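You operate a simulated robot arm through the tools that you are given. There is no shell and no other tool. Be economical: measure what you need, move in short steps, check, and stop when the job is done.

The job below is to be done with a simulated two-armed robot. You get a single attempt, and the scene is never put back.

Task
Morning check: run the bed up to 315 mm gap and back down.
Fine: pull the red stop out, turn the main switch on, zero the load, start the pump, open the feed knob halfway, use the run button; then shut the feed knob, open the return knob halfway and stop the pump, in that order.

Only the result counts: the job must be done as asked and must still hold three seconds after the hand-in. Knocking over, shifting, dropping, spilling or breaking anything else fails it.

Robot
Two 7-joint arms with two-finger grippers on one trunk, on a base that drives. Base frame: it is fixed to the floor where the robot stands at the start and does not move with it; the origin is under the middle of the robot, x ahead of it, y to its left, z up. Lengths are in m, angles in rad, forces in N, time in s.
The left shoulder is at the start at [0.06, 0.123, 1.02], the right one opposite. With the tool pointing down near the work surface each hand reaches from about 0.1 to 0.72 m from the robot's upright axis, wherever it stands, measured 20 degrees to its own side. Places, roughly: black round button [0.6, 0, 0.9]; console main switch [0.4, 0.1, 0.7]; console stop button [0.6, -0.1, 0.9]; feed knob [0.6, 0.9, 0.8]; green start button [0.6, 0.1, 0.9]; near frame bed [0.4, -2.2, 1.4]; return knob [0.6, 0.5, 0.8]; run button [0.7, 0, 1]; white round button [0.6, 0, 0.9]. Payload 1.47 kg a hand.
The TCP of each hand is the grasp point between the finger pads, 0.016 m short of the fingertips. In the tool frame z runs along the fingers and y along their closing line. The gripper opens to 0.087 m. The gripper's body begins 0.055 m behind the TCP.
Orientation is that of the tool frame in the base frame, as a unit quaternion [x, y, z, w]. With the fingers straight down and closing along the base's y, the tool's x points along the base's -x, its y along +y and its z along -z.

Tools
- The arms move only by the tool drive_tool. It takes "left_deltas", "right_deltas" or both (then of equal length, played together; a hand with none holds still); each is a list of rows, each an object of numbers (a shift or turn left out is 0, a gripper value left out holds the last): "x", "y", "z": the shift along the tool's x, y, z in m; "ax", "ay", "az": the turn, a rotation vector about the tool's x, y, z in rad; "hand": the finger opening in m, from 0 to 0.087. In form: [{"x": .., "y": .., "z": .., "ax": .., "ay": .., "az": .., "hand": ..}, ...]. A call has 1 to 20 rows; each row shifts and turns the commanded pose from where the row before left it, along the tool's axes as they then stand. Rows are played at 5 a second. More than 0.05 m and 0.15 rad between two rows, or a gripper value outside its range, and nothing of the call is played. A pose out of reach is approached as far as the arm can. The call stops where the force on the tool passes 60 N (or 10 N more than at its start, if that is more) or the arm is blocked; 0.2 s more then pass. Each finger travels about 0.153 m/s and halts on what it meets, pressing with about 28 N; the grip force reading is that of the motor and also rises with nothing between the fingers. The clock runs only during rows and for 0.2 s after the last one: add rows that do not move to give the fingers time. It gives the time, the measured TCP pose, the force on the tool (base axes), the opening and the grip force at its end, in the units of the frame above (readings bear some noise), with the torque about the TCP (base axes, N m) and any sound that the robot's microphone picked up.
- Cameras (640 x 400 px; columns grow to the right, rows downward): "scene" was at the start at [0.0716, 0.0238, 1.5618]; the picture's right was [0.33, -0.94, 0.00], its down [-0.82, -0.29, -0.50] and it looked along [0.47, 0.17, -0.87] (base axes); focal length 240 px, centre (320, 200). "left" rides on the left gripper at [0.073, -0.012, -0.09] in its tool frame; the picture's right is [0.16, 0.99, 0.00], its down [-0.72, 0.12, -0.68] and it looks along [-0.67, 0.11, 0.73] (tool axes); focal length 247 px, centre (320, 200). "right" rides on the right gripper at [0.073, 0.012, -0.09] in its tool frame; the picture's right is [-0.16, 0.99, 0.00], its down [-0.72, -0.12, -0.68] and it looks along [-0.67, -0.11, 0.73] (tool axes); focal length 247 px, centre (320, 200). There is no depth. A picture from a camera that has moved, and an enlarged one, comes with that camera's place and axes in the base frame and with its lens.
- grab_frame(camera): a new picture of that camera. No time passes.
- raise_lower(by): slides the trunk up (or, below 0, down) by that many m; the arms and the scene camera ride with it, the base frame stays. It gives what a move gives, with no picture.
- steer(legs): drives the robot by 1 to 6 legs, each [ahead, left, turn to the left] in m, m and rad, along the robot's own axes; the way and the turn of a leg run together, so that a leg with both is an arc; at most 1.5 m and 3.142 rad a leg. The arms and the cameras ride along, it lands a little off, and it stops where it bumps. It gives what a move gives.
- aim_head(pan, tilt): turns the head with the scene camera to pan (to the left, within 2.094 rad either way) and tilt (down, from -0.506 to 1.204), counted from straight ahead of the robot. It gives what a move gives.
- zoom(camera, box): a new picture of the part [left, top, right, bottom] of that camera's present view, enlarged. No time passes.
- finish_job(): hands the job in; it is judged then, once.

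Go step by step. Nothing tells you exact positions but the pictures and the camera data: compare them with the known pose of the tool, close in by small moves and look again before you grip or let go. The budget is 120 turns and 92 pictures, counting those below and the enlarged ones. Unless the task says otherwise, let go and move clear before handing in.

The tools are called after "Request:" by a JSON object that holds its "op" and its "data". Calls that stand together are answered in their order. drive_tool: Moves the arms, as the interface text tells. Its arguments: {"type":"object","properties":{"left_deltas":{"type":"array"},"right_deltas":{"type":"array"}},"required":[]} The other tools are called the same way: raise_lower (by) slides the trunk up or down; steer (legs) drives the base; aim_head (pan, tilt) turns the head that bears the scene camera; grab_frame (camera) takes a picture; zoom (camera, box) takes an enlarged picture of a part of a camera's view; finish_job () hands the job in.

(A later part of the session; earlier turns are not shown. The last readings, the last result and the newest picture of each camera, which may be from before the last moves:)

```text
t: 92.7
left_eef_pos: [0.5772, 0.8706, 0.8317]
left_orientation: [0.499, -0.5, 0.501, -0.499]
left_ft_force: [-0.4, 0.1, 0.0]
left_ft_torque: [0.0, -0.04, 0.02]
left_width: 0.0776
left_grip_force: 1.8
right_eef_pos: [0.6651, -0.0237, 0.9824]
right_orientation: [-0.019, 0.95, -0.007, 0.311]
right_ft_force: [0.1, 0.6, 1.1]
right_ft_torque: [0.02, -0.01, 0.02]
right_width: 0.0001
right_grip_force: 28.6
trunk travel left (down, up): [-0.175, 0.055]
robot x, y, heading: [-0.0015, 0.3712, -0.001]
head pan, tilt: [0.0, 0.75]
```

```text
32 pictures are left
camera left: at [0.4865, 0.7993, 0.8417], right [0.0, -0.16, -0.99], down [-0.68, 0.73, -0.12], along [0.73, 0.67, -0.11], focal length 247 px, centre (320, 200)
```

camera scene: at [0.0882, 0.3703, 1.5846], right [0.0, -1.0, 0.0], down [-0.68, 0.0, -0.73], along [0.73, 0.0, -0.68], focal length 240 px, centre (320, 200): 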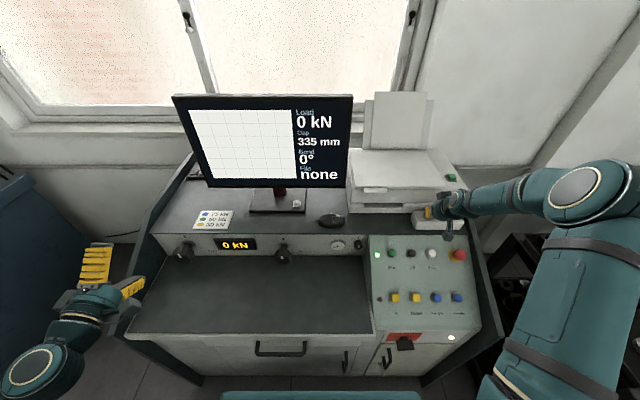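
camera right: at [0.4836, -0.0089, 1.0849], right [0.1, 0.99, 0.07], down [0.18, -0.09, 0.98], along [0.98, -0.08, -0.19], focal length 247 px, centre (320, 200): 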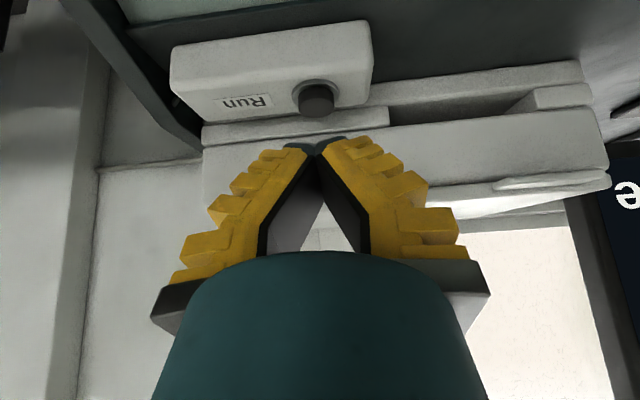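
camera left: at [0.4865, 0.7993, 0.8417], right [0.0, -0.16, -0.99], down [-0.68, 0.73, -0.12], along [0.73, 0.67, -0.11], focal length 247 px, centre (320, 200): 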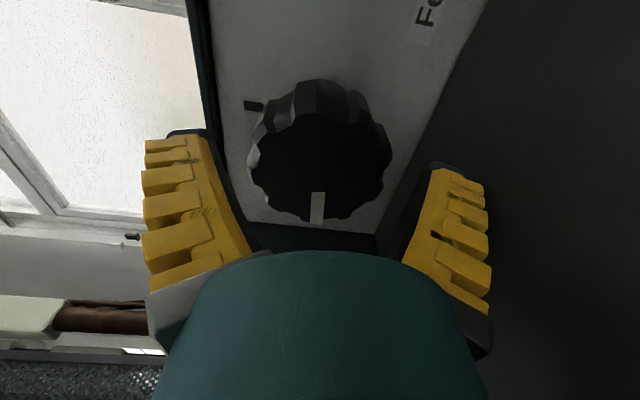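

Grip and test a further counter-clockwise turn for an end stop.

Request:
{"op": "drive_tool", "data": {"left_deltas": [{"hand": 0.0}, {}, {}, {"az": -0.1}, {"az": -0.1}, {"az": -0.1}, {"az": -0.1}, {}]}}

Request:
{"op": "grab_frame", "data": {"camera": "left"}}

```text
t: 94.5
left_eef_pos: [0.5759, 0.871, 0.8316]
left_orientation: [0.589, -0.392, 0.59, -0.389]
left_ft_force: [-8.2, -2.8, -4.7]
left_ft_torque: [-0.03, -0.03, -0.12]
left_width: 0.0588
left_grip_force: 29.6
right_eef_pos: [0.6654, -0.0246, 0.983]
right_orientation: [-0.018, 0.95, -0.008, 0.313]
right_ft_force: [-0.1, 0.4, -0.3]
right_ft_torque: [0.0, 0.0, 0.01]
right_width: 0.0
right_grip_force: 28.3
trunk travel left (down, up): [-0.175, 0.055]
robot x, y, heading: [-0.0059, 0.3707, 0.004]
head pan, tilt: [0.0, 0.75]
```

```text
31 pictures are left
camera left: at [0.4858, 0.8095, 0.8695], right [0.0, -0.53, -0.85], down [-0.68, 0.62, -0.39], along [0.73, 0.57, -0.36], focal length 247 px, centre (320, 200)
```

left: 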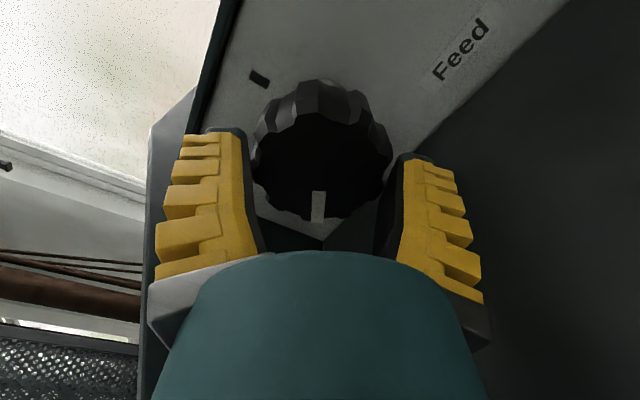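

No stop yet; the grip is well-centred now. I turn on to about 180°.

Request:
{"op": "drive_tool", "data": {"left_deltas": [{"az": -0.1}, {"az": -0.1}, {"az": -0.1}, {"az": -0.1}, {"az": -0.1}, {"az": -0.1}, {"az": -0.1}, {"az": -0.1}, {"az": -0.1}, {"az": -0.1}, {"az": -0.1}, {}]}}

Request:
{"op": "grab_frame", "data": {"camera": "left"}}

```text
t: 97.1
left_eef_pos: [0.5771, 0.87, 0.8325]
left_orientation: [0.707, -0.026, 0.706, -0.024]
left_ft_force: [-12.4, -11.6, -12.4]
left_ft_torque: [0.17, 0.05, -0.16]
left_width: 0.0597
left_grip_force: 29.5
right_eef_pos: [0.6649, -0.0245, 0.9836]
right_orientation: [-0.018, 0.95, -0.007, 0.311]
right_ft_force: [0.5, 0.1, 0.6]
right_ft_torque: [0.01, -0.02, 0.02]
right_width: 0.0
right_grip_force: 27.9
trunk travel left (down, up): [-0.175, 0.055]
robot x, y, heading: [-0.0042, 0.3705, -0.001]
head pan, tilt: [0.0, 0.75]
```

```text
30 pictures are left
camera left: at [0.4866, 0.8777, 0.9043], right [0.0, -1.0, 0.09], down [-0.68, -0.06, -0.73], along [0.73, -0.06, -0.68], focal length 247 px, centre (320, 200)
```

left: 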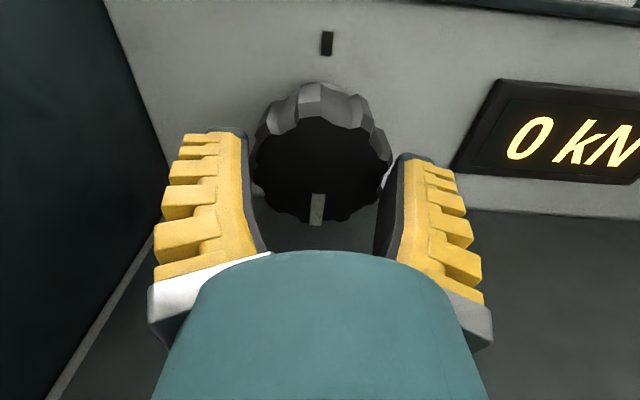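

Pointer now straight down (180°), still no stop. I open, unwind in place around the cap, regrip and turn further to find the end.

Request:
{"op": "drive_tool", "data": {"left_deltas": [{"hand": 0.075}, {}, {"az": 0.14}, {"az": 0.14}, {"az": 0.14}, {"az": 0.14}, {"az": 0.14}, {"az": 0.14}, {"az": 0.14}, {"az": 0.14}, {"az": 0.14}, {"az": 0.14}, {"az": 0.12}, {}, {"hand": 0.0}, {}, {}]}}

Request:
{"op": "drive_tool", "data": {"left_deltas": [{"az": -0.1}, {"az": -0.1}, {"az": -0.1}, {"az": -0.1}, {"az": -0.1}, {"az": -0.1}, {"az": -0.1}, {"az": -0.1}, {"az": -0.1}, {"az": -0.1}, {"az": -0.1}, {"az": -0.1}, {"az": -0.1}, {"az": -0.1}, {"az": -0.1}, {}]}}

Request:
{"op": "grab_frame", "data": {"camera": "left"}}

Request:
{"op": "zoom", "data": {"camera": "scene", "box": [150, 90, 470, 300]}}

```text
t: 100.7
left_eef_pos: [0.5767, 0.8715, 0.8315]
left_orientation: [-0.495, 0.506, -0.495, 0.504]
left_ft_force: [-6.7, -1.9, -3.7]
left_ft_torque: [0.51, 0.2, -0.26]
left_width: 0.0598
left_grip_force: 29.9
right_eef_pos: [0.6637, -0.0231, 0.9834]
right_orientation: [-0.018, 0.95, -0.007, 0.313]
right_ft_force: [-0.7, 0.1, 0.3]
right_ft_torque: [0.02, -0.02, -0.01]
right_width: 0.0001
right_grip_force: 27.8
trunk travel left (down, up): [-0.175, 0.055]
robot x, y, heading: [-0.0036, 0.3722, -0.002]
head pan, tilt: [0.0, 0.75]
```

```text
t: 104.1
left_eef_pos: [0.5761, 0.8704, 0.8329]
left_orientation: [0.707, -0.032, 0.706, -0.029]
left_ft_force: [-11.7, -11.6, -11.2]
left_ft_torque: [0.11, 0.09, -0.19]
left_width: 0.0593
left_grip_force: 30.3
right_eef_pos: [0.6652, -0.0247, 0.9836]
right_orientation: [-0.019, 0.95, -0.007, 0.311]
right_ft_force: [0.0, 0.0, 0.4]
right_ft_torque: [0.0, -0.02, -0.03]
right_width: 0.0
right_grip_force: 27.8
trunk travel left (down, up): [-0.175, 0.055]
robot x, y, heading: [-0.0043, 0.37, -0.004]
head pan, tilt: [0.0, 0.75]
```

```text
29 pictures are left
camera left: at [0.4865, 0.8763, 0.905], right [0.0, -1.0, 0.07], down [-0.68, -0.05, -0.73], along [0.73, -0.05, -0.68], focal length 247 px, centre (320, 200)
```

left: 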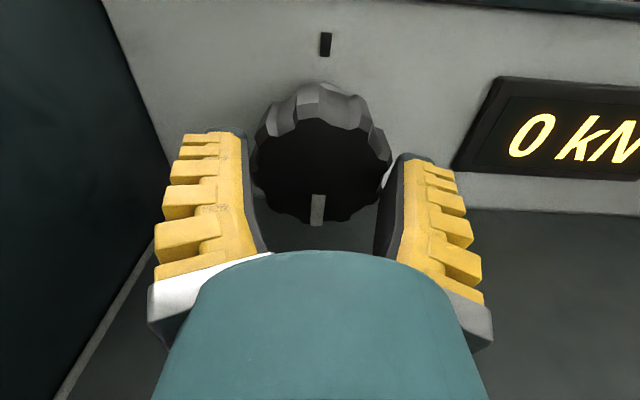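

```text
1.90 times, centred on (310, 195) of scene
camera zoom: at [0.0878, 0.3702, 1.5845], right [0.0, -1.0, 0.0], down [-0.68, 0.0, -0.73], along [0.73, 0.0, -0.68], focal length 457 px, centre (339, 210)
```

zoom: 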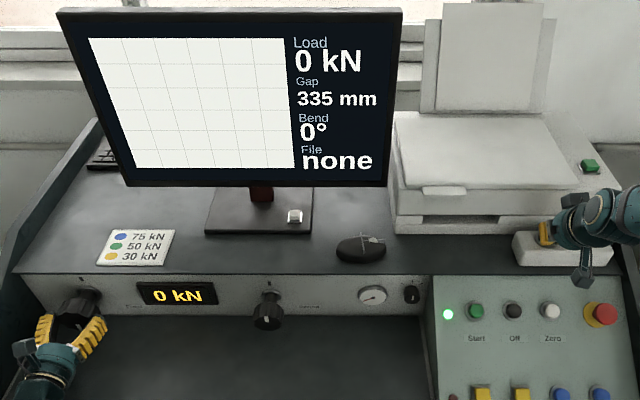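

Pointer is again at 180°; either it's a stop with slip, or the unwinding carried it back. I unwind again and look before regripping.

Request:
{"op": "drive_tool", "data": {"left_deltas": [{"hand": 0.08}, {}, {}, {"az": 0.14}, {"az": 0.14}, {"az": 0.14}, {"az": 0.14}, {"az": 0.14}, {"az": 0.14}, {"az": 0.14}, {"az": 0.14}, {"az": 0.14}, {"az": 0.14}, {"az": 0.1}, {}]}}

Request:
{"op": "grab_frame", "data": {"camera": "left"}}

```text
t: 107.3
left_eef_pos: [0.5763, 0.8715, 0.8323]
left_orientation: [-0.494, 0.506, -0.494, 0.505]
left_ft_force: [-0.4, -1.1, 0.5]
left_ft_torque: [-0.05, 0.07, -0.02]
left_width: 0.081
left_grip_force: 0.9
right_eef_pos: [0.6649, -0.0223, 0.9828]
right_orientation: [-0.018, 0.95, -0.007, 0.312]
right_ft_force: [0.0, 0.5, -0.1]
right_ft_torque: [0.0, 0.01, 0.02]
right_width: 0.0001
right_grip_force: 28.2
trunk travel left (down, up): [-0.175, 0.055]
robot x, y, heading: [-0.0059, 0.37, -0.0]
head pan, tilt: [0.0, 0.75]
```

```text
27 pictures are left
camera left: at [0.486, 0.7988, 0.8408], right [0.0, -0.14, -0.99], down [-0.68, 0.73, -0.1], along [0.73, 0.67, -0.09], focal length 247 px, centre (320, 200)
```

left: 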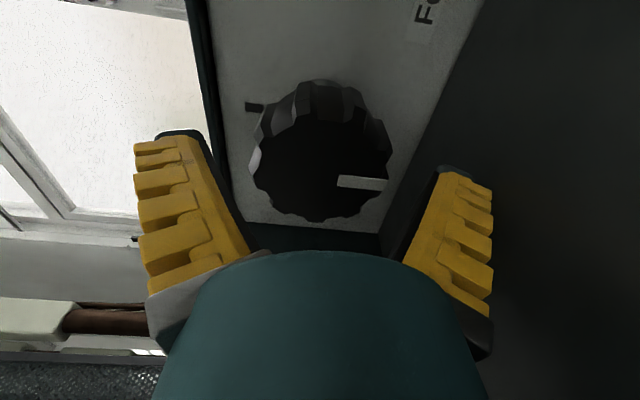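

The knob stayed at 180°. I grip and try a little further to confirm it is the stop.

Request:
{"op": "drive_tool", "data": {"left_deltas": [{"hand": 0.0}, {}, {}, {"az": -0.1}, {"az": -0.1}, {"az": -0.1}, {}]}}

Request:
{"op": "grab_frame", "data": {"camera": "left"}}

```text
t: 108.9
left_eef_pos: [0.5763, 0.8713, 0.8317]
left_orientation: [0.566, -0.426, 0.565, -0.423]
left_ft_force: [-15.0, -5.5, -6.7]
left_ft_torque: [0.55, 0.11, -0.01]
left_width: 0.0592
left_grip_force: 30.2
right_eef_pos: [0.6648, -0.0231, 0.984]
right_orientation: [-0.019, 0.95, -0.006, 0.312]
right_ft_force: [-0.6, 0.4, 0.6]
right_ft_torque: [0.0, 0.0, -0.02]
right_width: 0.0
right_grip_force: 27.9
trunk travel left (down, up): [-0.175, 0.055]
robot x, y, heading: [-0.0032, 0.3721, -0.0]
head pan, tilt: [0.0, 0.75]
```

```text
26 pictures are left
camera left: at [0.4859, 0.805, 0.8622], right [0.0, -0.43, -0.9], down [-0.68, 0.66, -0.31], along [0.73, 0.61, -0.29], focal length 247 px, centre (320, 200)
```

left: 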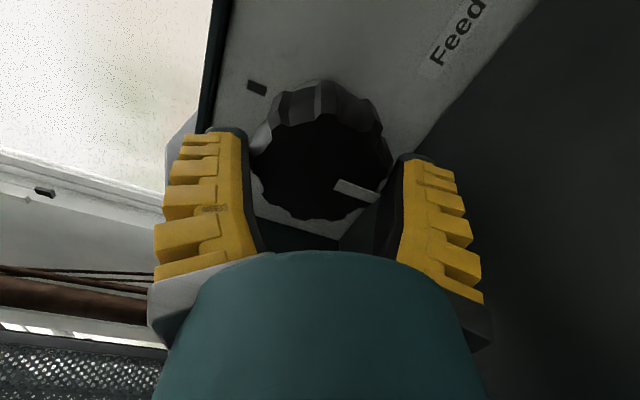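

That is the stop (slip with 0.55 N·m): the range is 180°, so half open is 90°. I open, wind the hand, regrip, and turn the knob back 90°.

Request:
{"op": "drive_tool", "data": {"left_deltas": [{"hand": 0.08}, {}, {}, {"az": -0.125}, {"az": -0.125}, {"az": -0.125}, {"az": -0.125}, {"az": -0.125}, {"az": -0.125}, {"az": -0.125}, {"az": -0.125}, {"az": -0.125}, {"az": -0.125}, {}, {"hand": 0.0}, {}, {}]}}

Request:
{"op": "drive_tool", "data": {"left_deltas": [{"az": 0.105}, {"az": 0.105}, {"az": 0.105}, {"az": 0.105}, {"az": 0.105}, {"az": 0.105}, {"az": 0.105}, {"az": 0.105}, {"az": 0.105}, {"az": 0.105}, {"az": 0.105}, {"az": 0.105}, {"az": 0.105}, {"az": 0.105}, {"az": 0.1}, {}]}}

Request:
{"op": "grab_frame", "data": {"camera": "left"}}

```text
t: 112.5
left_eef_pos: [0.5757, 0.8696, 0.833]
left_orientation: [0.707, -0.015, 0.707, -0.014]
left_ft_force: [-6.1, -3.6, -0.6]
left_ft_torque: [-0.01, 0.1, -0.07]
left_width: 0.0586
left_grip_force: 29.9
right_eef_pos: [0.6655, -0.0237, 0.9828]
right_orientation: [-0.018, 0.95, -0.007, 0.312]
right_ft_force: [-0.5, 0.4, 0.6]
right_ft_torque: [0.04, 0.0, 0.04]
right_width: 0.0
right_grip_force: 28.7
trunk travel left (down, up): [-0.175, 0.055]
robot x, y, heading: [-0.0052, 0.3671, -0.002]
head pan, tilt: [0.0, 0.75]
```

```text
t: 115.9
left_eef_pos: [0.5768, 0.8713, 0.8325]
left_orientation: [-0.489, 0.512, -0.489, 0.509]
left_ft_force: [-13.6, -14.2, -12.8]
left_ft_torque: [-0.06, 0.28, 0.06]
left_width: 0.0594
left_grip_force: 30.3
right_eef_pos: [0.6645, -0.0242, 0.9817]
right_orientation: [-0.018, 0.95, -0.007, 0.312]
right_ft_force: [-0.1, 0.0, 0.3]
right_ft_torque: [0.0, 0.01, 0.03]
right_width: 0.0
right_grip_force: 28.1
trunk travel left (down, up): [-0.175, 0.055]
robot x, y, heading: [-0.003, 0.367, 0.002]
head pan, tilt: [0.0, 0.75]
```

```text
25 pictures are left
camera left: at [0.4859, 0.7979, 0.8394], right [0.0, -0.12, -0.99], down [-0.68, 0.73, -0.08], along [0.73, 0.67, -0.08], focal length 247 px, centre (320, 200)
```

left: 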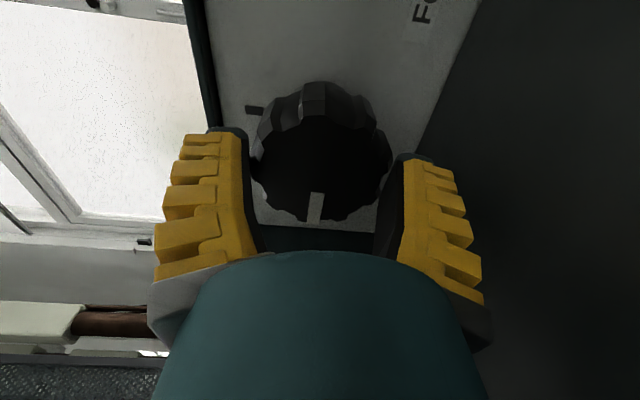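

Feed is at 90° = half open. I now re-wind and regrip the left hand so it's ready to shut, before pressing Run.

Request:
{"op": "drive_tool", "data": {"left_deltas": [{"hand": 0.08}, {}, {}, {"az": -0.133}, {"az": -0.133}, {"az": -0.133}, {"az": -0.133}, {"az": -0.133}, {"az": -0.133}, {"az": -0.133}, {"az": -0.133}, {"az": -0.133}, {"az": -0.133}, {"az": -0.133}, {"az": -0.133}, {}, {"hand": 0.0}, {}, {}]}}

Request:
{"op": "grab_frame", "data": {"camera": "left"}}

Request:
{"op": "grab_frame", "data": {"camera": "right"}}

```text
t: 119.9
left_eef_pos: [0.5755, 0.8697, 0.832]
left_orientation: [0.708, -0.006, 0.707, -0.005]
left_ft_force: [-7.1, -6.2, -1.6]
left_ft_torque: [-0.01, 0.09, -0.22]
left_width: 0.0599
left_grip_force: 29.8
right_eef_pos: [0.6645, -0.0228, 0.9832]
right_orientation: [-0.019, 0.95, -0.007, 0.312]
right_ft_force: [-0.9, 0.4, 0.2]
right_ft_torque: [0.02, -0.01, 0.01]
right_width: 0.0
right_grip_force: 28.4
trunk travel left (down, up): [-0.175, 0.055]
robot x, y, heading: [-0.0031, 0.3687, -0.003]
head pan, tilt: [0.0, 0.75]
```

```text
24 pictures are left
camera left: at [0.4858, 0.8816, 0.904], right [0.0, -0.99, 0.14], down [-0.68, -0.1, -0.72], along [0.73, -0.1, -0.67], focal length 247 px, centre (320, 200)
```

left: 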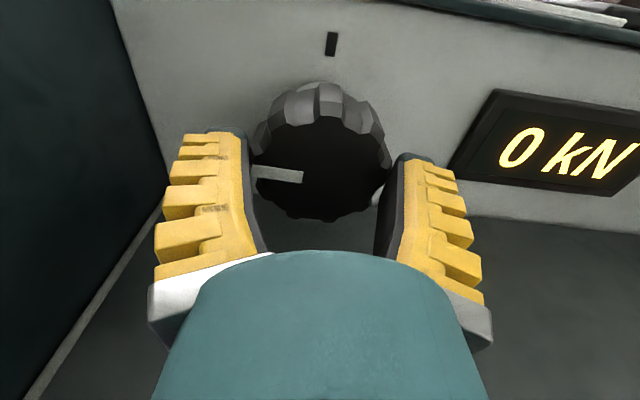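

```text
23 pictures are left
camera right: at [0.5526, -0.0149, 1.0116], right [0.1, 0.99, 0.07], down [0.18, -0.09, 0.98], along [0.98, -0.08, -0.19], focal length 247 px, centre (320, 200)
```

right: 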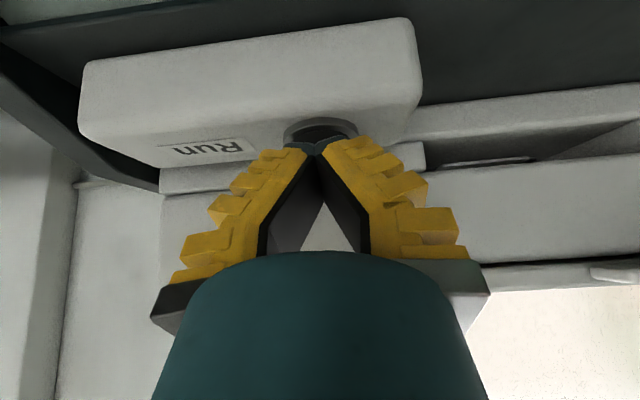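

Feed reads ~85°; I nudge it 0.06 rad to 90° and then press Run with the right hand.

Request:
{"op": "drive_tool", "data": {"left_deltas": [{"az": -0.06}, {}, {}, {}, {}], "right_deltas": [{"z": 0.02}, {"z": 0.012}, {"z": 0.005}, {"z": 0.004}, {}]}}

Request:
{"op": "zoom", "data": {"camera": "scene", "box": [150, 90, 470, 300]}}

```text
t: 120.7
left_eef_pos: [0.5702, 0.8722, 0.8342]
left_orientation: [0.706, 0.015, 0.708, 0.018]
left_ft_force: [-17.1, -3.8, 11.3]
left_ft_torque: [-0.05, -0.13, 0.05]
left_width: 0.0514
left_grip_force: 30.3
right_eef_pos: [0.6841, -0.0229, 0.9746]
right_orientation: [-0.019, 0.945, -0.01, 0.327]
right_ft_force: [-6.0, 5.5, 25.5]
right_ft_torque: [0.23, 0.41, -0.09]
right_width: 0.006
right_grip_force: 29.3
trunk travel left (down, up): [-0.175, 0.055]
robot x, y, heading: [-0.0012, 0.3683, -0.004]
head pan, tilt: [0.0, 0.75]
heard: click
stopped in row 3 (right hand): the force on the tool passed its limit at 81 N (the readings are from after the stop); the commanded pose is now the measured one
```

```text
1.90 times, centred on (310, 195) of scene
camera zoom: at [0.0781, 0.3726, 1.5854], right [0.0, -1.0, 0.0], down [-0.68, 0.0, -0.74], along [0.74, 0.0, -0.68], focal length 457 px, centre (339, 210)
```

zoom: 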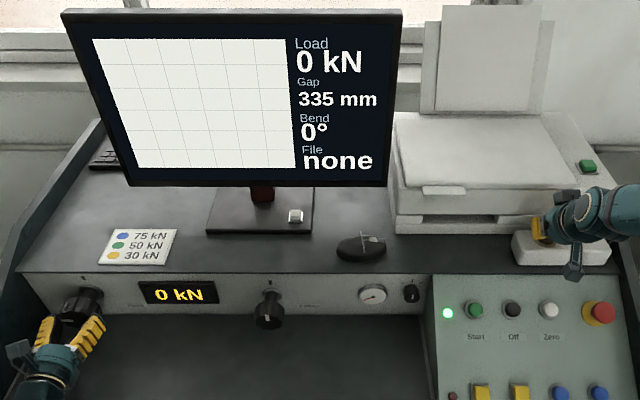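

Click heard, but the press ran hard; I back the right hand off at once and check Gap.

Request:
{"op": "drive_tool", "data": {"right_deltas": [{"z": -0.02}, {"z": -0.03}]}}

Request:
{"op": "zoom", "data": {"camera": "scene", "box": [150, 90, 470, 300]}}

```text
t: 121.3
left_eef_pos: [0.572, 0.8699, 0.8319]
left_orientation: [0.708, 0.015, 0.706, 0.017]
left_ft_force: [-29.6, 2.1, 9.7]
left_ft_torque: [-0.07, -0.12, 0.0]
left_width: 0.0582
left_grip_force: 29.9
right_eef_pos: [0.6527, -0.0264, 1.0048]
right_orientation: [-0.017, 0.948, -0.01, 0.318]
right_ft_force: [-0.2, 0.7, 0.4]
right_ft_torque: [0.01, 0.0, 0.01]
right_width: 0.0
right_grip_force: 28.3
trunk travel left (down, up): [-0.175, 0.055]
robot x, y, heading: [-0.0047, 0.3693, -0.002]
head pan, tilt: [0.0, 0.75]
```

```text
1.90 times, centred on (310, 195) of scene
camera zoom: at [0.0831, 0.3704, 1.5846], right [0.0, -1.0, 0.0], down [-0.68, 0.0, -0.73], along [0.73, 0.0, -0.68], focal length 457 px, centre (339, 210)
```

zoom: 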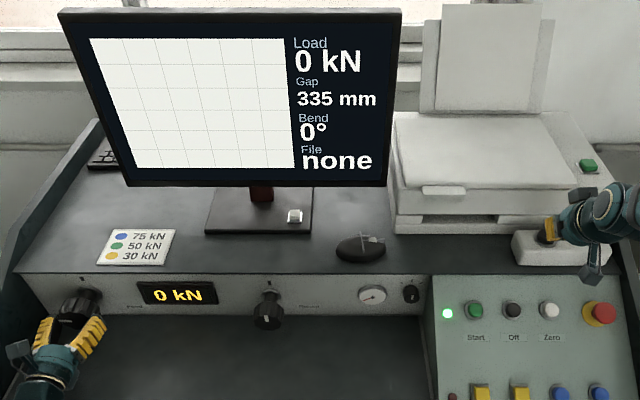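

Gap still 335 after 0.6 s. I wait a second and look again, easing the left hand's push.

Request:
{"op": "drive_tool", "data": {"left_deltas": [{"z": -0.002}, {}, {}, {}, {}]}}

Request:
{"op": "zoom", "data": {"camera": "scene", "box": [230, 90, 390, 195]}}

```text
t: 122.5
left_eef_pos: [0.5729, 0.8714, 0.8311]
left_orientation: [0.708, 0.015, 0.706, 0.019]
left_ft_force: [-17.0, 12.3, 3.4]
left_ft_torque: [-0.03, -0.18, 0.62]
left_width: 0.0569
left_grip_force: 29.5
right_eef_pos: [0.6546, -0.0258, 1.006]
right_orientation: [-0.018, 0.948, -0.01, 0.319]
right_ft_force: [0.7, 0.0, 0.1]
right_ft_torque: [-0.02, -0.02, -0.04]
right_width: 0.0
right_grip_force: 27.9
trunk travel left (down, up): [-0.175, 0.055]
robot x, y, heading: [-0.0045, 0.3681, 0.0]
head pan, tilt: [0.0, 0.75]
```

```text
3.81 times, centred on (310, 142) of scene
camera zoom: at [0.0852, 0.3716, 1.5847], right [0.0, -1.0, 0.0], down [-0.68, 0.0, -0.73], along [0.73, 0.0, -0.68], focal length 915 px, centre (358, 419)
```

zoom: 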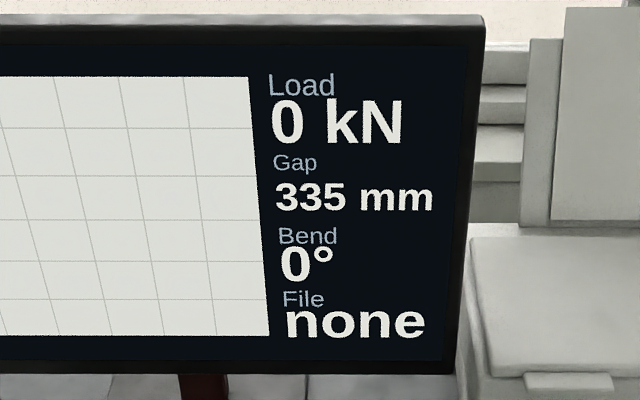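

Nothing moves yet. I re-seat the left grip (that takes ~2 s) and check again, to tell a toggle from a hold-to-run button.

Request:
{"op": "drive_tool", "data": {"left_deltas": [{"hand": 0.08}, {}, {"z": 0.004}, {}, {"hand": 0.0}, {}, {}]}}

Request:
{"op": "zoom", "data": {"camera": "scene", "box": [150, 90, 470, 300]}}

Request:
{"op": "grab_frame", "data": {"camera": "left"}}

```text
t: 124.1
left_eef_pos: [0.577, 0.8705, 0.8325]
left_orientation: [0.708, 0.015, 0.706, 0.018]
left_ft_force: [-4.3, 6.7, 1.1]
left_ft_torque: [-0.01, -0.07, 0.2]
left_width: 0.0596
left_grip_force: 30.5
right_eef_pos: [0.6559, -0.0262, 1.0062]
right_orientation: [-0.017, 0.947, -0.009, 0.319]
right_ft_force: [-0.5, 0.1, -0.4]
right_ft_torque: [0.01, -0.02, -0.02]
right_width: 0.0
right_grip_force: 28.3
trunk travel left (down, up): [-0.175, 0.055]
robot x, y, heading: [-0.0071, 0.3709, -0.003]
head pan, tilt: [0.0, 0.75]
```

```text
1.90 times, centred on (310, 195) of scene
camera zoom: at [0.0869, 0.3712, 1.5846], right [0.0, -1.0, 0.0], down [-0.68, 0.0, -0.73], along [0.73, 0.0, -0.68], focal length 457 px, centre (339, 210)
```

zoom: 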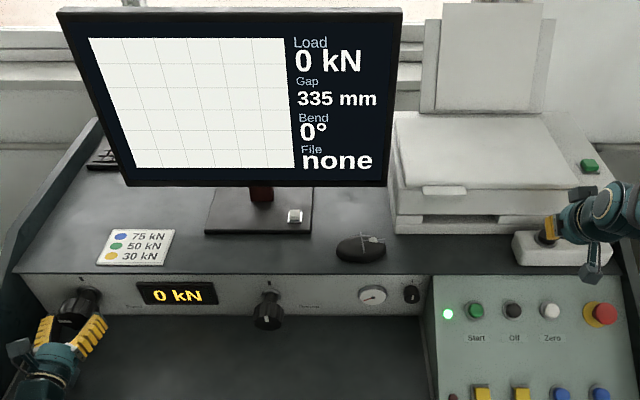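

```text
18 pictures are left
camera left: at [0.4875, 0.886, 0.9026], right [0.0, -0.98, 0.2], down [-0.68, -0.15, -0.71], along [0.73, -0.14, -0.67], focal length 247 px, centre (320, 200)
```

left: 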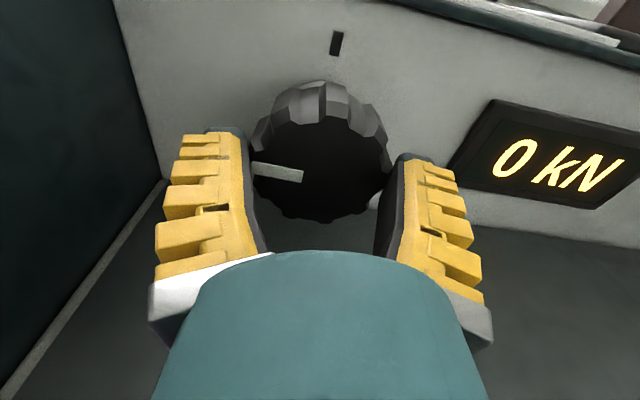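

By exact projection the knob is at 88° – half open. Run appears to be hold-to-run, so I press it gently and hold, then read Gap.

Request:
{"op": "drive_tool", "data": {"right_deltas": [{"z": 0.03, "y": 0.002}, {"z": 0.004}, {"z": 0.003}, {"z": 0.003}]}}

Request:
{"op": "zoom", "data": {"camera": "scene", "box": [230, 90, 390, 195]}}

```text
t: 125.1
left_eef_pos: [0.5762, 0.8709, 0.8311]
left_orientation: [0.708, 0.016, 0.706, 0.019]
left_ft_force: [0.1, 10.5, -1.9]
left_ft_torque: [-0.03, -0.12, 0.1]
left_width: 0.0586
left_grip_force: 29.8
right_eef_pos: [0.6803, -0.0224, 0.9744]
right_orientation: [-0.018, 0.947, -0.01, 0.32]
right_ft_force: [-8.2, 0.4, 17.6]
right_ft_torque: [0.07, 0.22, 0.02]
right_width: 0.006
right_grip_force: 28.2
trunk travel left (down, up): [-0.175, 0.055]
robot x, y, heading: [-0.0049, 0.3701, -0.003]
head pan, tilt: [0.0, 0.75]
heard: click
```

```text
3.81 times, centred on (310, 142) of scene
camera zoom: at [0.0849, 0.3729, 1.5848], right [0.0, -1.0, 0.0], down [-0.68, 0.0, -0.73], along [0.73, 0.0, -0.68], focal length 915 px, centre (358, 419)
```

zoom: 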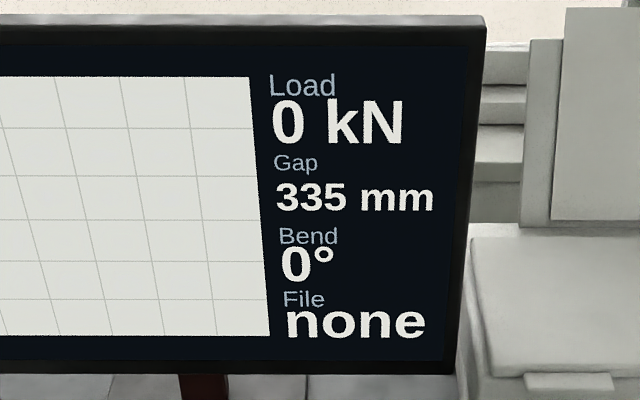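

Button is held down. I hold one more second and read.

Request:
{"op": "drive_tool", "data": {"right_deltas": [{}, {}, {}, {}, {}]}}

Request:
{"op": "zoom", "data": {"camera": "scene", "box": [230, 90, 390, 195]}}

```text
t: 126.3
left_eef_pos: [0.5776, 0.8712, 0.8321]
left_orientation: [0.708, 0.015, 0.706, 0.02]
left_ft_force: [-2.0, 10.6, -1.9]
left_ft_torque: [0.0, 0.0, 0.18]
left_width: 0.0577
left_grip_force: 29.9
right_eef_pos: [0.6805, -0.0227, 0.9748]
right_orientation: [-0.017, 0.947, -0.011, 0.321]
right_ft_force: [-0.7, -4.1, 22.3]
right_ft_torque: [0.01, 0.06, 0.11]
right_width: 0.006
right_grip_force: 28.8
trunk travel left (down, up): [-0.175, 0.055]
robot x, y, heading: [-0.0041, 0.3699, -0.004]
head pan, tilt: [0.0, 0.75]
```

```text
3.81 times, centred on (310, 142) of scene
camera zoom: at [0.0851, 0.3726, 1.5847], right [0.0, -1.0, 0.0], down [-0.68, 0.0, -0.73], along [0.73, 0.0, -0.68], focal length 915 px, centre (358, 419)
```

zoom: 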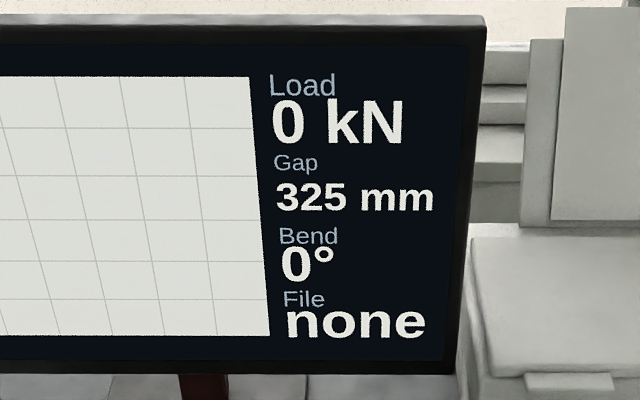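

It is hold-to-run: Gap 325 now, about 8 mm/s. I hold 0.6 s more and read.

Request:
{"op": "drive_tool", "data": {"right_deltas": [{}, {}]}}

Request:
{"op": "zoom", "data": {"camera": "scene", "box": [230, 90, 390, 195]}}

```text
t: 126.9
left_eef_pos: [0.5761, 0.8696, 0.8319]
left_orientation: [0.708, 0.016, 0.706, 0.019]
left_ft_force: [-4.2, 10.7, -0.1]
left_ft_torque: [-0.05, -0.05, 0.13]
left_width: 0.0577
left_grip_force: 29.8
right_eef_pos: [0.6797, -0.0212, 0.9754]
right_orientation: [-0.018, 0.947, -0.011, 0.32]
right_ft_force: [3.3, -4.4, 23.4]
right_ft_torque: [-0.01, 0.05, 0.07]
right_width: 0.0061
right_grip_force: 28.6
trunk travel left (down, up): [-0.175, 0.055]
robot x, y, heading: [-0.0007, 0.3684, -0.002]
head pan, tilt: [0.0, 0.75]
```

```text
3.81 times, centred on (310, 142) of scene
camera zoom: at [0.0851, 0.3725, 1.5847], right [0.0, -1.0, 0.0], down [-0.68, 0.0, -0.73], along [0.73, 0.0, -0.68], focal length 915 px, centre (358, 419)
```

zoom: 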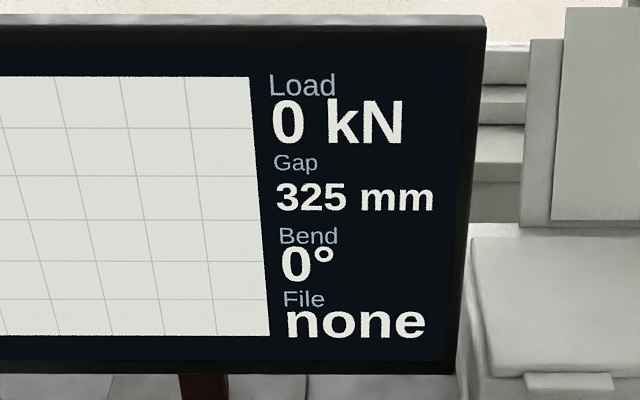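

Still 325, so the readout is coarse or slower. Hold another 0.6 s.

Request:
{"op": "drive_tool", "data": {"right_deltas": [{}, {}]}}

Request:
{"op": "zoom", "data": {"camera": "scene", "box": [230, 90, 390, 195]}}

```text
t: 127.5
left_eef_pos: [0.5763, 0.8704, 0.8317]
left_orientation: [0.708, 0.015, 0.706, 0.019]
left_ft_force: [-6.2, 9.9, -1.7]
left_ft_torque: [-0.01, -0.02, 0.16]
left_width: 0.0579
left_grip_force: 29.7
right_eef_pos: [0.6804, -0.0235, 0.9746]
right_orientation: [-0.018, 0.947, -0.011, 0.321]
right_ft_force: [3.1, -5.5, 22.8]
right_ft_torque: [0.0, 0.02, 0.11]
right_width: 0.0058
right_grip_force: 28.4
trunk travel left (down, up): [-0.175, 0.055]
robot x, y, heading: [-0.0025, 0.3692, -0.005]
head pan, tilt: [0.0, 0.75]
```

```text
3.81 times, centred on (310, 142) of scene
camera zoom: at [0.085, 0.3726, 1.5847], right [0.0, -1.0, 0.0], down [-0.68, 0.0, -0.73], along [0.73, 0.0, -0.68], focal length 915 px, centre (358, 419)
```

zoom: 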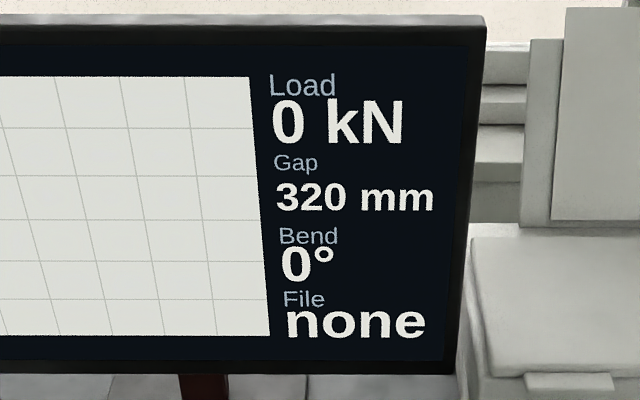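

Rate ≈5.5 mm/s (readout rounds to 5), true gap ≈320. I hold 0.8 s more and then release.

Request:
{"op": "drive_tool", "data": {"right_deltas": [{}, {}, {}, {}, {"z": -0.03}, {"z": -0.03}]}}

Request:
{"op": "zoom", "data": {"camera": "scene", "box": [230, 90, 390, 195]}}

```text
t: 128.9
left_eef_pos: [0.5771, 0.8701, 0.8319]
left_orientation: [0.708, 0.015, 0.706, 0.019]
left_ft_force: [-13.4, 11.1, 3.0]
left_ft_torque: [-0.09, -0.06, 0.08]
left_width: 0.0588
left_grip_force: 29.3
right_eef_pos: [0.6435, -0.0229, 1.0194]
right_orientation: [-0.017, 0.948, -0.01, 0.318]
right_ft_force: [0.4, -0.6, -0.1]
right_ft_torque: [-0.02, 0.0, -0.02]
right_width: 0.0
right_grip_force: 28.5
trunk travel left (down, up): [-0.175, 0.055]
robot x, y, heading: [-0.0054, 0.3706, -0.004]
head pan, tilt: [0.0, 0.75]
```

```text
3.81 times, centred on (310, 142) of scene
camera zoom: at [0.0858, 0.3719, 1.5846], right [0.0, -1.0, 0.0], down [-0.68, 0.0, -0.73], along [0.73, 0.0, -0.68], focal length 915 px, centre (358, 419)
```

zoom: 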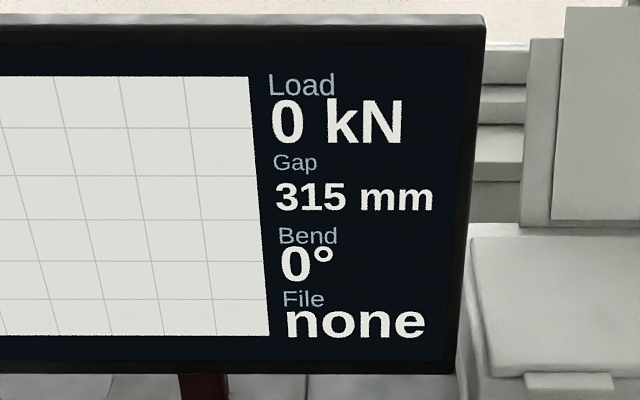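

Gap reads 315. Now the left hand shuts the feed knob (clockwise to its stop).

Request:
{"op": "drive_tool", "data": {"left_deltas": [{"az": 0.11}, {"az": 0.11}, {"az": 0.11}, {"az": 0.11}, {"az": 0.11}, {"az": 0.11}, {"az": 0.11}, {"az": 0.11}, {"az": 0.11}, {"az": 0.11}, {"az": 0.11}, {"az": 0.11}, {"az": 0.11}, {"az": 0.11}, {"az": 0.11}, {"az": 0.05}]}}

Request:
{"op": "grab_frame", "data": {"camera": "left"}}

```text
t: 132.3
left_eef_pos: [0.5768, 0.8694, 0.8318]
left_orientation: [-0.477, 0.523, -0.481, 0.517]
left_ft_force: [-11.7, 11.0, 12.0]
left_ft_torque: [-0.39, -0.11, 0.07]
left_width: 0.0601
left_grip_force: 30.2
right_eef_pos: [0.6453, -0.0237, 1.0206]
right_orientation: [-0.017, 0.947, -0.01, 0.32]
right_ft_force: [-0.1, -0.2, 0.1]
right_ft_torque: [0.0, -0.03, 0.01]
right_width: 0.0
right_grip_force: 27.6
trunk travel left (down, up): [-0.175, 0.055]
robot x, y, heading: [-0.008, 0.3676, -0.0]
head pan, tilt: [0.0, 0.75]
```

```text
12 pictures are left
camera left: at [0.4863, 0.796, 0.8361], right [0.0, -0.08, -1.0], down [-0.68, 0.74, -0.05], along [0.74, 0.67, -0.05], focal length 247 px, centre (320, 200)
```

left: 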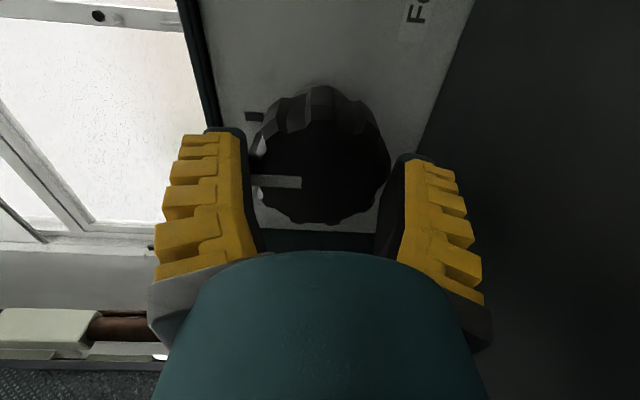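

Feed is shut (stop torque felt, pointer at tick). I release, back off, and move over to the return knob.

Request:
{"op": "drive_tool", "data": {"left_deltas": [{"hand": 0.08}, {}, {}, {"z": -0.045}, {"z": -0.045}, {"az": -0.085}, {"x": 0.045}, {"x": 0.045}, {"x": 0.045}, {"x": 0.045}, {"x": 0.045}, {"x": 0.045}, {"x": 0.045}, {"x": 0.045}, {}]}}

Request:
{"op": "grab_frame", "data": {"camera": "left"}}

```text
t: 135.5
left_eef_pos: [0.5095, 0.5554, 0.9064]
left_orientation: [-0.501, 0.502, -0.501, 0.495]
left_ft_force: [-0.4, -0.2, -0.6]
left_ft_torque: [0.0, 0.02, 0.01]
left_width: 0.0815
left_grip_force: 0.8
left hand out of reach, approached as far as the arm can: row 10, 11, 12, 13, 14
right_eef_pos: [0.6441, -0.0234, 1.0185]
right_orientation: [-0.017, 0.948, -0.009, 0.318]
right_ft_force: [-0.9, 0.5, -0.2]
right_ft_torque: [-0.01, 0.01, -0.03]
right_width: 0.0
right_grip_force: 28.2
trunk travel left (down, up): [-0.175, 0.055]
robot x, y, heading: [-0.0066, 0.3704, -0.003]
head pan, tilt: [0.0, 0.75]
```

```text
11 pictures are left
camera left: at [0.4178, 0.4822, 0.9179], right [-0.01, -0.16, -0.99], down [-0.68, 0.73, -0.11], along [0.74, 0.67, -0.11], focal length 247 px, centre (320, 200)
```

left: 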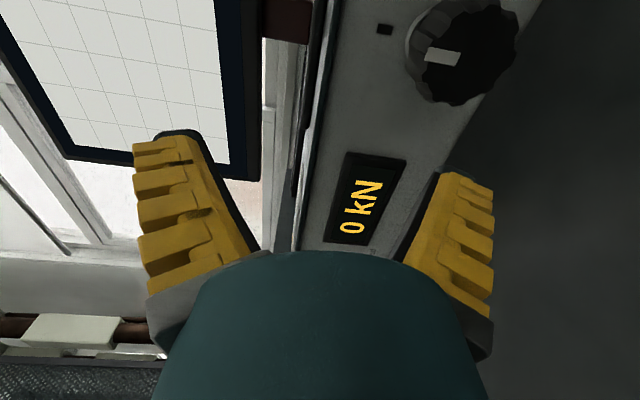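

The left arm can't reach there from this stance; I'll shift the robot 0.36 m right. First I tuck both hands to safe spots.

Request:
{"op": "drive_tool", "data": {"left_deltas": [{"z": -0.04}, {"z": -0.03}, {"x": -0.04}, {"x": -0.04}, {"x": -0.04}, {"x": -0.03}, {}], "right_deltas": [{"z": -0.045}, {"z": -0.045}, {"y": 0.045}, {"y": 0.045}, {"y": 0.045}, {"y": 0.045}, {"y": 0.045}]}}

Request:
{"op": "steer", "data": {"legs": [[0, -0.36, 0]]}}

Request:
{"op": "grab_frame", "data": {"camera": "scene"}}

```text
t: 137.1
left_eef_pos: [0.4502, 0.7207, 0.929]
left_orientation: [-0.5, 0.502, -0.501, 0.497]
left_ft_force: [0.3, -0.2, -0.4]
left_ft_torque: [-0.02, 0.01, -0.01]
left_width: 0.0817
left_grip_force: 1.0
left hand out of reach, approached as far as the arm can: row 1, 2
right_eef_pos: [0.5831, 0.2025, 1.0847]
right_orientation: [-0.017, 0.947, -0.011, 0.321]
right_ft_force: [0.7, -0.3, 0.4]
right_ft_torque: [-0.03, 0.01, -0.02]
right_width: 0.0
right_grip_force: 27.8
trunk travel left (down, up): [-0.175, 0.055]
robot x, y, heading: [-0.0073, 0.3704, -0.008]
head pan, tilt: [0.0, 0.75]
```

```text
t: 140.8
left_eef_pos: [0.4485, 0.3607, 0.9281]
left_orientation: [-0.5, 0.502, -0.501, 0.497]
left_ft_force: [-0.2, -0.4, -0.2]
left_ft_torque: [0.01, 0.02, 0.03]
left_width: 0.0816
left_grip_force: 1.9
right_eef_pos: [0.5825, -0.1554, 1.0843]
right_orientation: [-0.018, 0.948, -0.009, 0.318]
right_ft_force: [0.3, 0.3, 0.6]
right_ft_torque: [0.04, -0.01, 0.0]
right_width: 0.0001
right_grip_force: 28.1
trunk travel left (down, up): [-0.175, 0.055]
robot x, y, heading: [-0.0058, 0.012, 0.0]
head pan, tilt: [0.0, 0.75]
```

```text
10 pictures are left
camera scene: at [0.0868, 0.013, 1.5845], right [0.0, -1.0, 0.0], down [-0.68, 0.0, -0.73], along [0.73, 0.0, -0.68], focal length 240 px, centre (320, 200)
```

scene: 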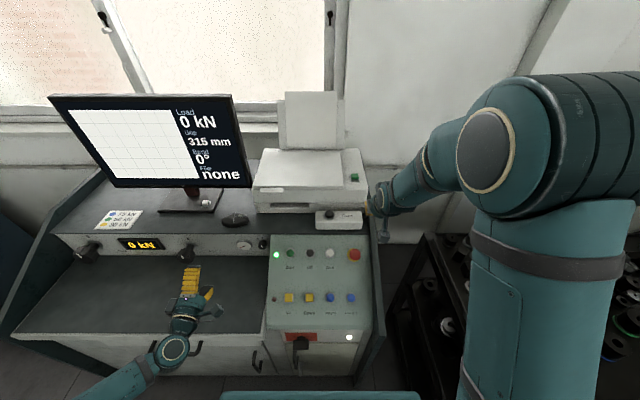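

Gap holds 315. I bring the left hand in front of the return knob (y≈0.51).

Request:
{"op": "drive_tool", "data": {"left_deltas": [{"x": -0.037, "y": 0.024}, {"x": -0.037, "y": 0.024}, {"x": -0.037, "y": 0.024}, {"x": -0.037, "y": 0.024}, {}]}}

Request:
{"op": "grab_frame", "data": {"camera": "left"}}

```text
t: 142.0
left_eef_pos: [0.4513, 0.5109, 0.835]
left_orientation: [-0.5, 0.501, -0.501, 0.497]
left_ft_force: [-0.8, -0.3, -0.1]
left_ft_torque: [-0.02, 0.02, 0.02]
left_width: 0.0819
left_grip_force: 1.4
right_eef_pos: [0.5822, -0.1555, 1.0844]
right_orientation: [-0.018, 0.948, -0.009, 0.318]
right_ft_force: [0.9, 0.2, -0.5]
right_ft_torque: [0.02, -0.03, 0.05]
right_width: 0.0
right_grip_force: 27.7
trunk travel left (down, up): [-0.175, 0.055]
robot x, y, heading: [-0.0084, 0.0104, -0.001]
head pan, tilt: [0.0, 0.75]
```

```text
9 pictures are left
camera left: at [0.3614, 0.4384, 0.8457], right [0.0, -0.16, -0.99], down [-0.68, 0.73, -0.12], along [0.74, 0.67, -0.11], focal length 247 px, centre (320, 200)
```

left: 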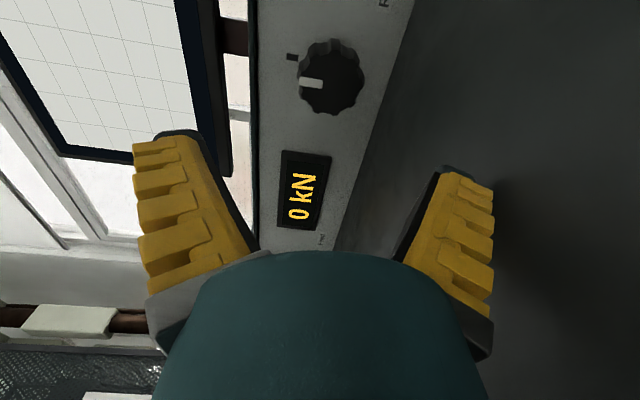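

Aligned within a few mm. I correct, advance, and grip the return knob.

Request:
{"op": "drive_tool", "data": {"left_deltas": [{"x": 0.003, "y": 0.005}, {"z": 0.04}, {"z": 0.04}, {"z": 0.03}, {"z": 0.015}, {}, {"hand": 0.0}, {}, {}]}}

Request:
{"op": "grab_frame", "data": {"camera": "left"}}

```text
t: 143.3
left_eef_pos: [0.5727, 0.5076, 0.8312]
left_orientation: [0.498, -0.5, 0.501, -0.501]
left_ft_force: [-16.9, -4.9, 20.3]
left_ft_torque: [-0.37, 1.59, 0.04]
left_width: 0.0803
left_grip_force: 3.7
right_eef_pos: [0.5819, -0.1557, 1.0866]
right_orientation: [-0.018, 0.948, -0.008, 0.319]
right_ft_force: [0.5, -0.8, 0.9]
right_ft_torque: [-0.01, -0.01, 0.0]
right_width: 0.0
right_grip_force: 28.3
trunk travel left (down, up): [-0.175, 0.055]
robot x, y, heading: [-0.0095, 0.0126, -0.002]
head pan, tilt: [0.0, 0.75]
stopped in row 6 (left hand): the force on the tool passed its limit at 72 N (the readings are from after the stop); the commanded pose is now the measured one
```

```text
8 pictures are left
camera left: at [0.4831, 0.4349, 0.8411], right [0.0, -0.16, -0.99], down [-0.68, 0.73, -0.12], along [0.74, 0.67, -0.1], focal length 247 px, centre (320, 200)
```

left: 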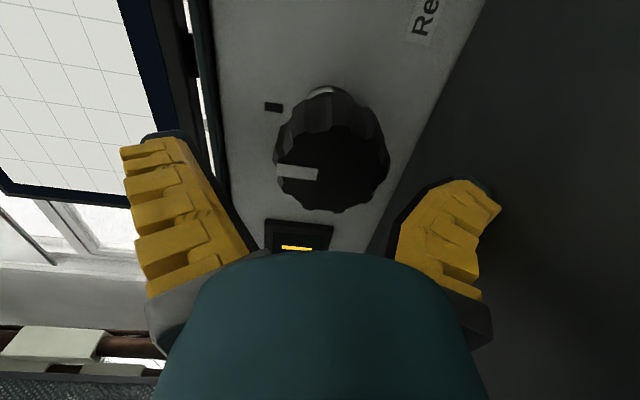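

The lower finger struck the desk; this knob is a bit smaller and lower. I back off, narrow the opening, lower 4 mm and re-advance.

Request:
{"op": "drive_tool", "data": {"left_deltas": [{"z": -0.025}, {"hand": 0.062}, {}, {"y": 0.005}, {"z": 0.015}, {"z": 0.013}, {}]}}

Request:
{"op": "drive_tool", "data": {"left_deltas": [{"hand": 0.0}, {}, {}]}}

Request:
{"op": "grab_frame", "data": {"camera": "left"}}

```text
t: 144.9
left_eef_pos: [0.579, 0.506, 0.824]
left_orientation: [0.501, -0.5, 0.5, -0.499]
left_ft_force: [0.2, 0.5, -0.1]
left_ft_torque: [0.0, -0.01, 0.03]
left_width: 0.0666
left_grip_force: 3.2
right_eef_pos: [0.582, -0.1552, 1.085]
right_orientation: [-0.017, 0.948, -0.01, 0.319]
right_ft_force: [0.8, -0.5, -0.3]
right_ft_torque: [-0.01, 0.01, -0.02]
right_width: 0.0002
right_grip_force: 28.2
trunk travel left (down, up): [-0.175, 0.055]
robot x, y, heading: [-0.0081, 0.0145, -0.003]
head pan, tilt: [0.0, 0.75]
```

```text
t: 145.7
left_eef_pos: [0.5774, 0.5073, 0.8262]
left_orientation: [0.499, -0.5, 0.501, -0.5]
left_ft_force: [4.2, 1.4, 13.2]
left_ft_torque: [-0.32, -0.27, -0.16]
left_width: 0.0534
left_grip_force: 29.9
right_eef_pos: [0.583, -0.1561, 1.085]
right_orientation: [-0.018, 0.947, -0.009, 0.319]
right_ft_force: [0.5, 0.0, -0.5]
right_ft_torque: [0.03, -0.01, -0.04]
right_width: 0.0
right_grip_force: 28.2
trunk travel left (down, up): [-0.175, 0.055]
robot x, y, heading: [-0.0054, 0.0152, 0.001]
head pan, tilt: [0.0, 0.75]
```

```text
7 pictures are left
camera left: at [0.4885, 0.4344, 0.836], right [0.0, -0.16, -0.99], down [-0.68, 0.73, -0.12], along [0.74, 0.67, -0.11], focal length 247 px, centre (320, 200)
```

left: 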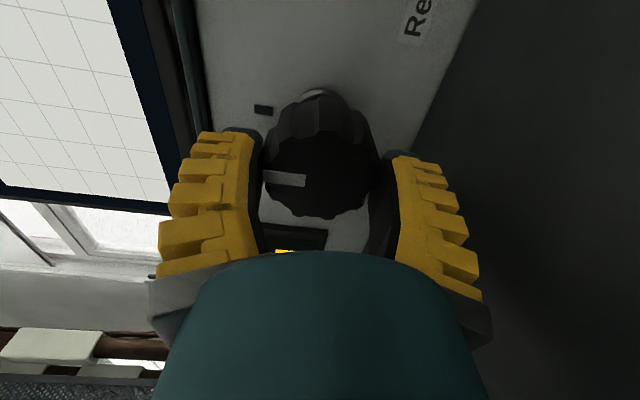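

Gripped with pointer at its tick. I turn it counter-clockwise 90° (half of the 180° range).

Request:
{"op": "drive_tool", "data": {"left_deltas": [{"y": -0.002}, {"az": -0.11}, {"az": -0.11}, {"az": -0.11}, {"az": -0.11}, {"az": -0.11}, {"az": -0.11}, {"az": -0.11}, {"az": -0.11}, {"az": -0.11}, {"az": -0.11}, {"az": -0.11}, {"az": -0.11}, {"az": -0.11}, {"az": -0.11}, {"az": -0.04}]}}

Request:
{"op": "grab_frame", "data": {"camera": "left"}}

Request:
{"op": "zoom", "data": {"camera": "scene", "box": [40, 90, 380, 300]}}

```text
t: 149.1
left_eef_pos: [0.5791, 0.5067, 0.8261]
left_orientation: [0.708, 0.002, 0.706, 0.005]
left_ft_force: [-1.5, -13.2, 4.4]
left_ft_torque: [0.01, 0.02, -0.12]
left_width: 0.0518
left_grip_force: 29.9
right_eef_pos: [0.5823, -0.1562, 1.0851]
right_orientation: [-0.018, 0.948, -0.009, 0.319]
right_ft_force: [0.3, -0.1, 0.2]
right_ft_torque: [0.01, 0.0, 0.01]
right_width: 0.0
right_grip_force: 28.2
trunk travel left (down, up): [-0.175, 0.055]
robot x, y, heading: [-0.0053, 0.0147, -0.004]
head pan, tilt: [0.0, 0.75]
```

```text
6 pictures are left
camera left: at [0.4883, 0.5186, 0.8966], right [0.0, -0.99, 0.17], down [-0.68, -0.12, -0.72], along [0.73, -0.12, -0.67], focal length 247 px, centre (320, 200)
```

left: 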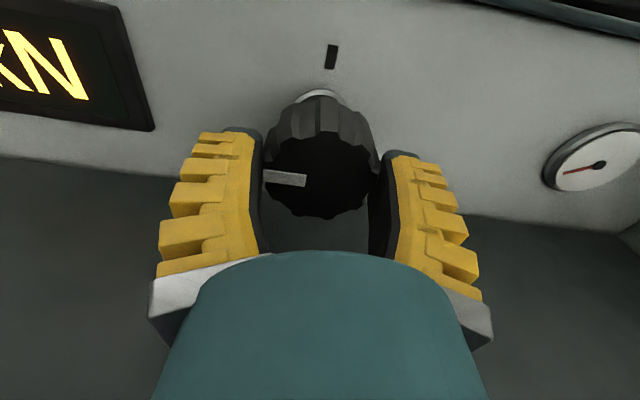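

```text
1.88 times, centred on (210, 195) of scene
camera zoom: at [0.086, 0.0116, 1.5846], right [0.0, -1.0, 0.0], down [-0.68, 0.0, -0.73], along [0.73, 0.0, -0.68], focal length 452 px, centre (527, 209)
```

zoom: 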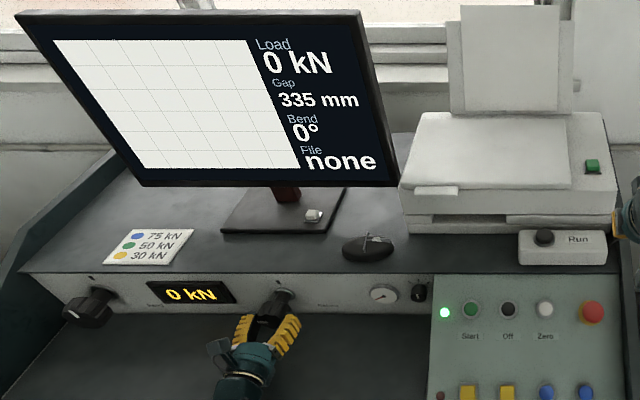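

Gap is back to 335 and the return knob is at about 86°, i.e. half open. I release it, withdraw the left hand, and bring the right over Off.

Request:
{"op": "drive_tool", "data": {"left_deltas": [{"hand": 0.08}, {}, {}, {"z": -0.045}, {"z": -0.045}, {"z": -0.02}, {}, {}], "right_deltas": [{"x": 0.0253, "y": 0.042}, {"x": 0.0253, "y": 0.042}, {"x": 0.0253, "y": 0.042}, {"x": 0.0253, "y": 0.042}, {"x": 0.0253, "y": 0.042}, {"z": 0.045}, {"z": 0.045}, {}]}}

Request:
{"op": "grab_frame", "data": {"camera": "right"}}

```text
t: 150.9
left_eef_pos: [0.4655, 0.5069, 0.8259]
left_orientation: [0.708, 0.002, 0.707, 0.005]
left_ft_force: [0.6, 0.1, -0.1]
left_ft_torque: [-0.04, -0.01, -0.03]
left_width: 0.0817
left_grip_force: 1.5
right_eef_pos: [0.5303, 0.0493, 0.9304]
right_orientation: [-0.019, 0.948, -0.009, 0.318]
right_ft_force: [0.3, 0.1, 0.3]
right_ft_torque: [0.01, -0.02, -0.02]
right_width: 0.0
right_grip_force: 28.1
trunk travel left (down, up): [-0.175, 0.055]
robot x, y, heading: [-0.0054, 0.0148, -0.002]
head pan, tilt: [0.0, 0.75]
```

```text
4 pictures are left
camera right: at [0.4176, 0.0583, 0.9581], right [0.1, 0.99, 0.07], down [0.17, -0.08, 0.98], along [0.98, -0.09, -0.18], focal length 247 px, centre (320, 200)
```

right: 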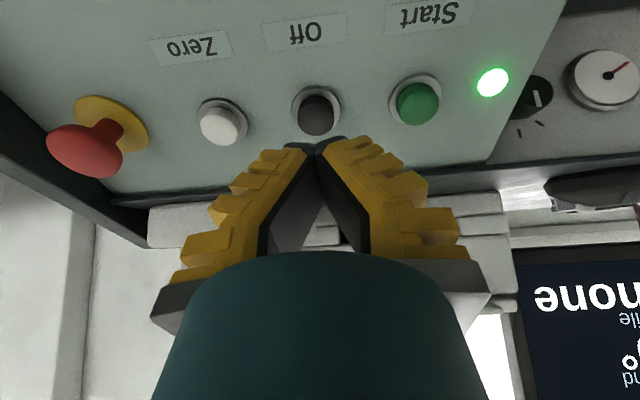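

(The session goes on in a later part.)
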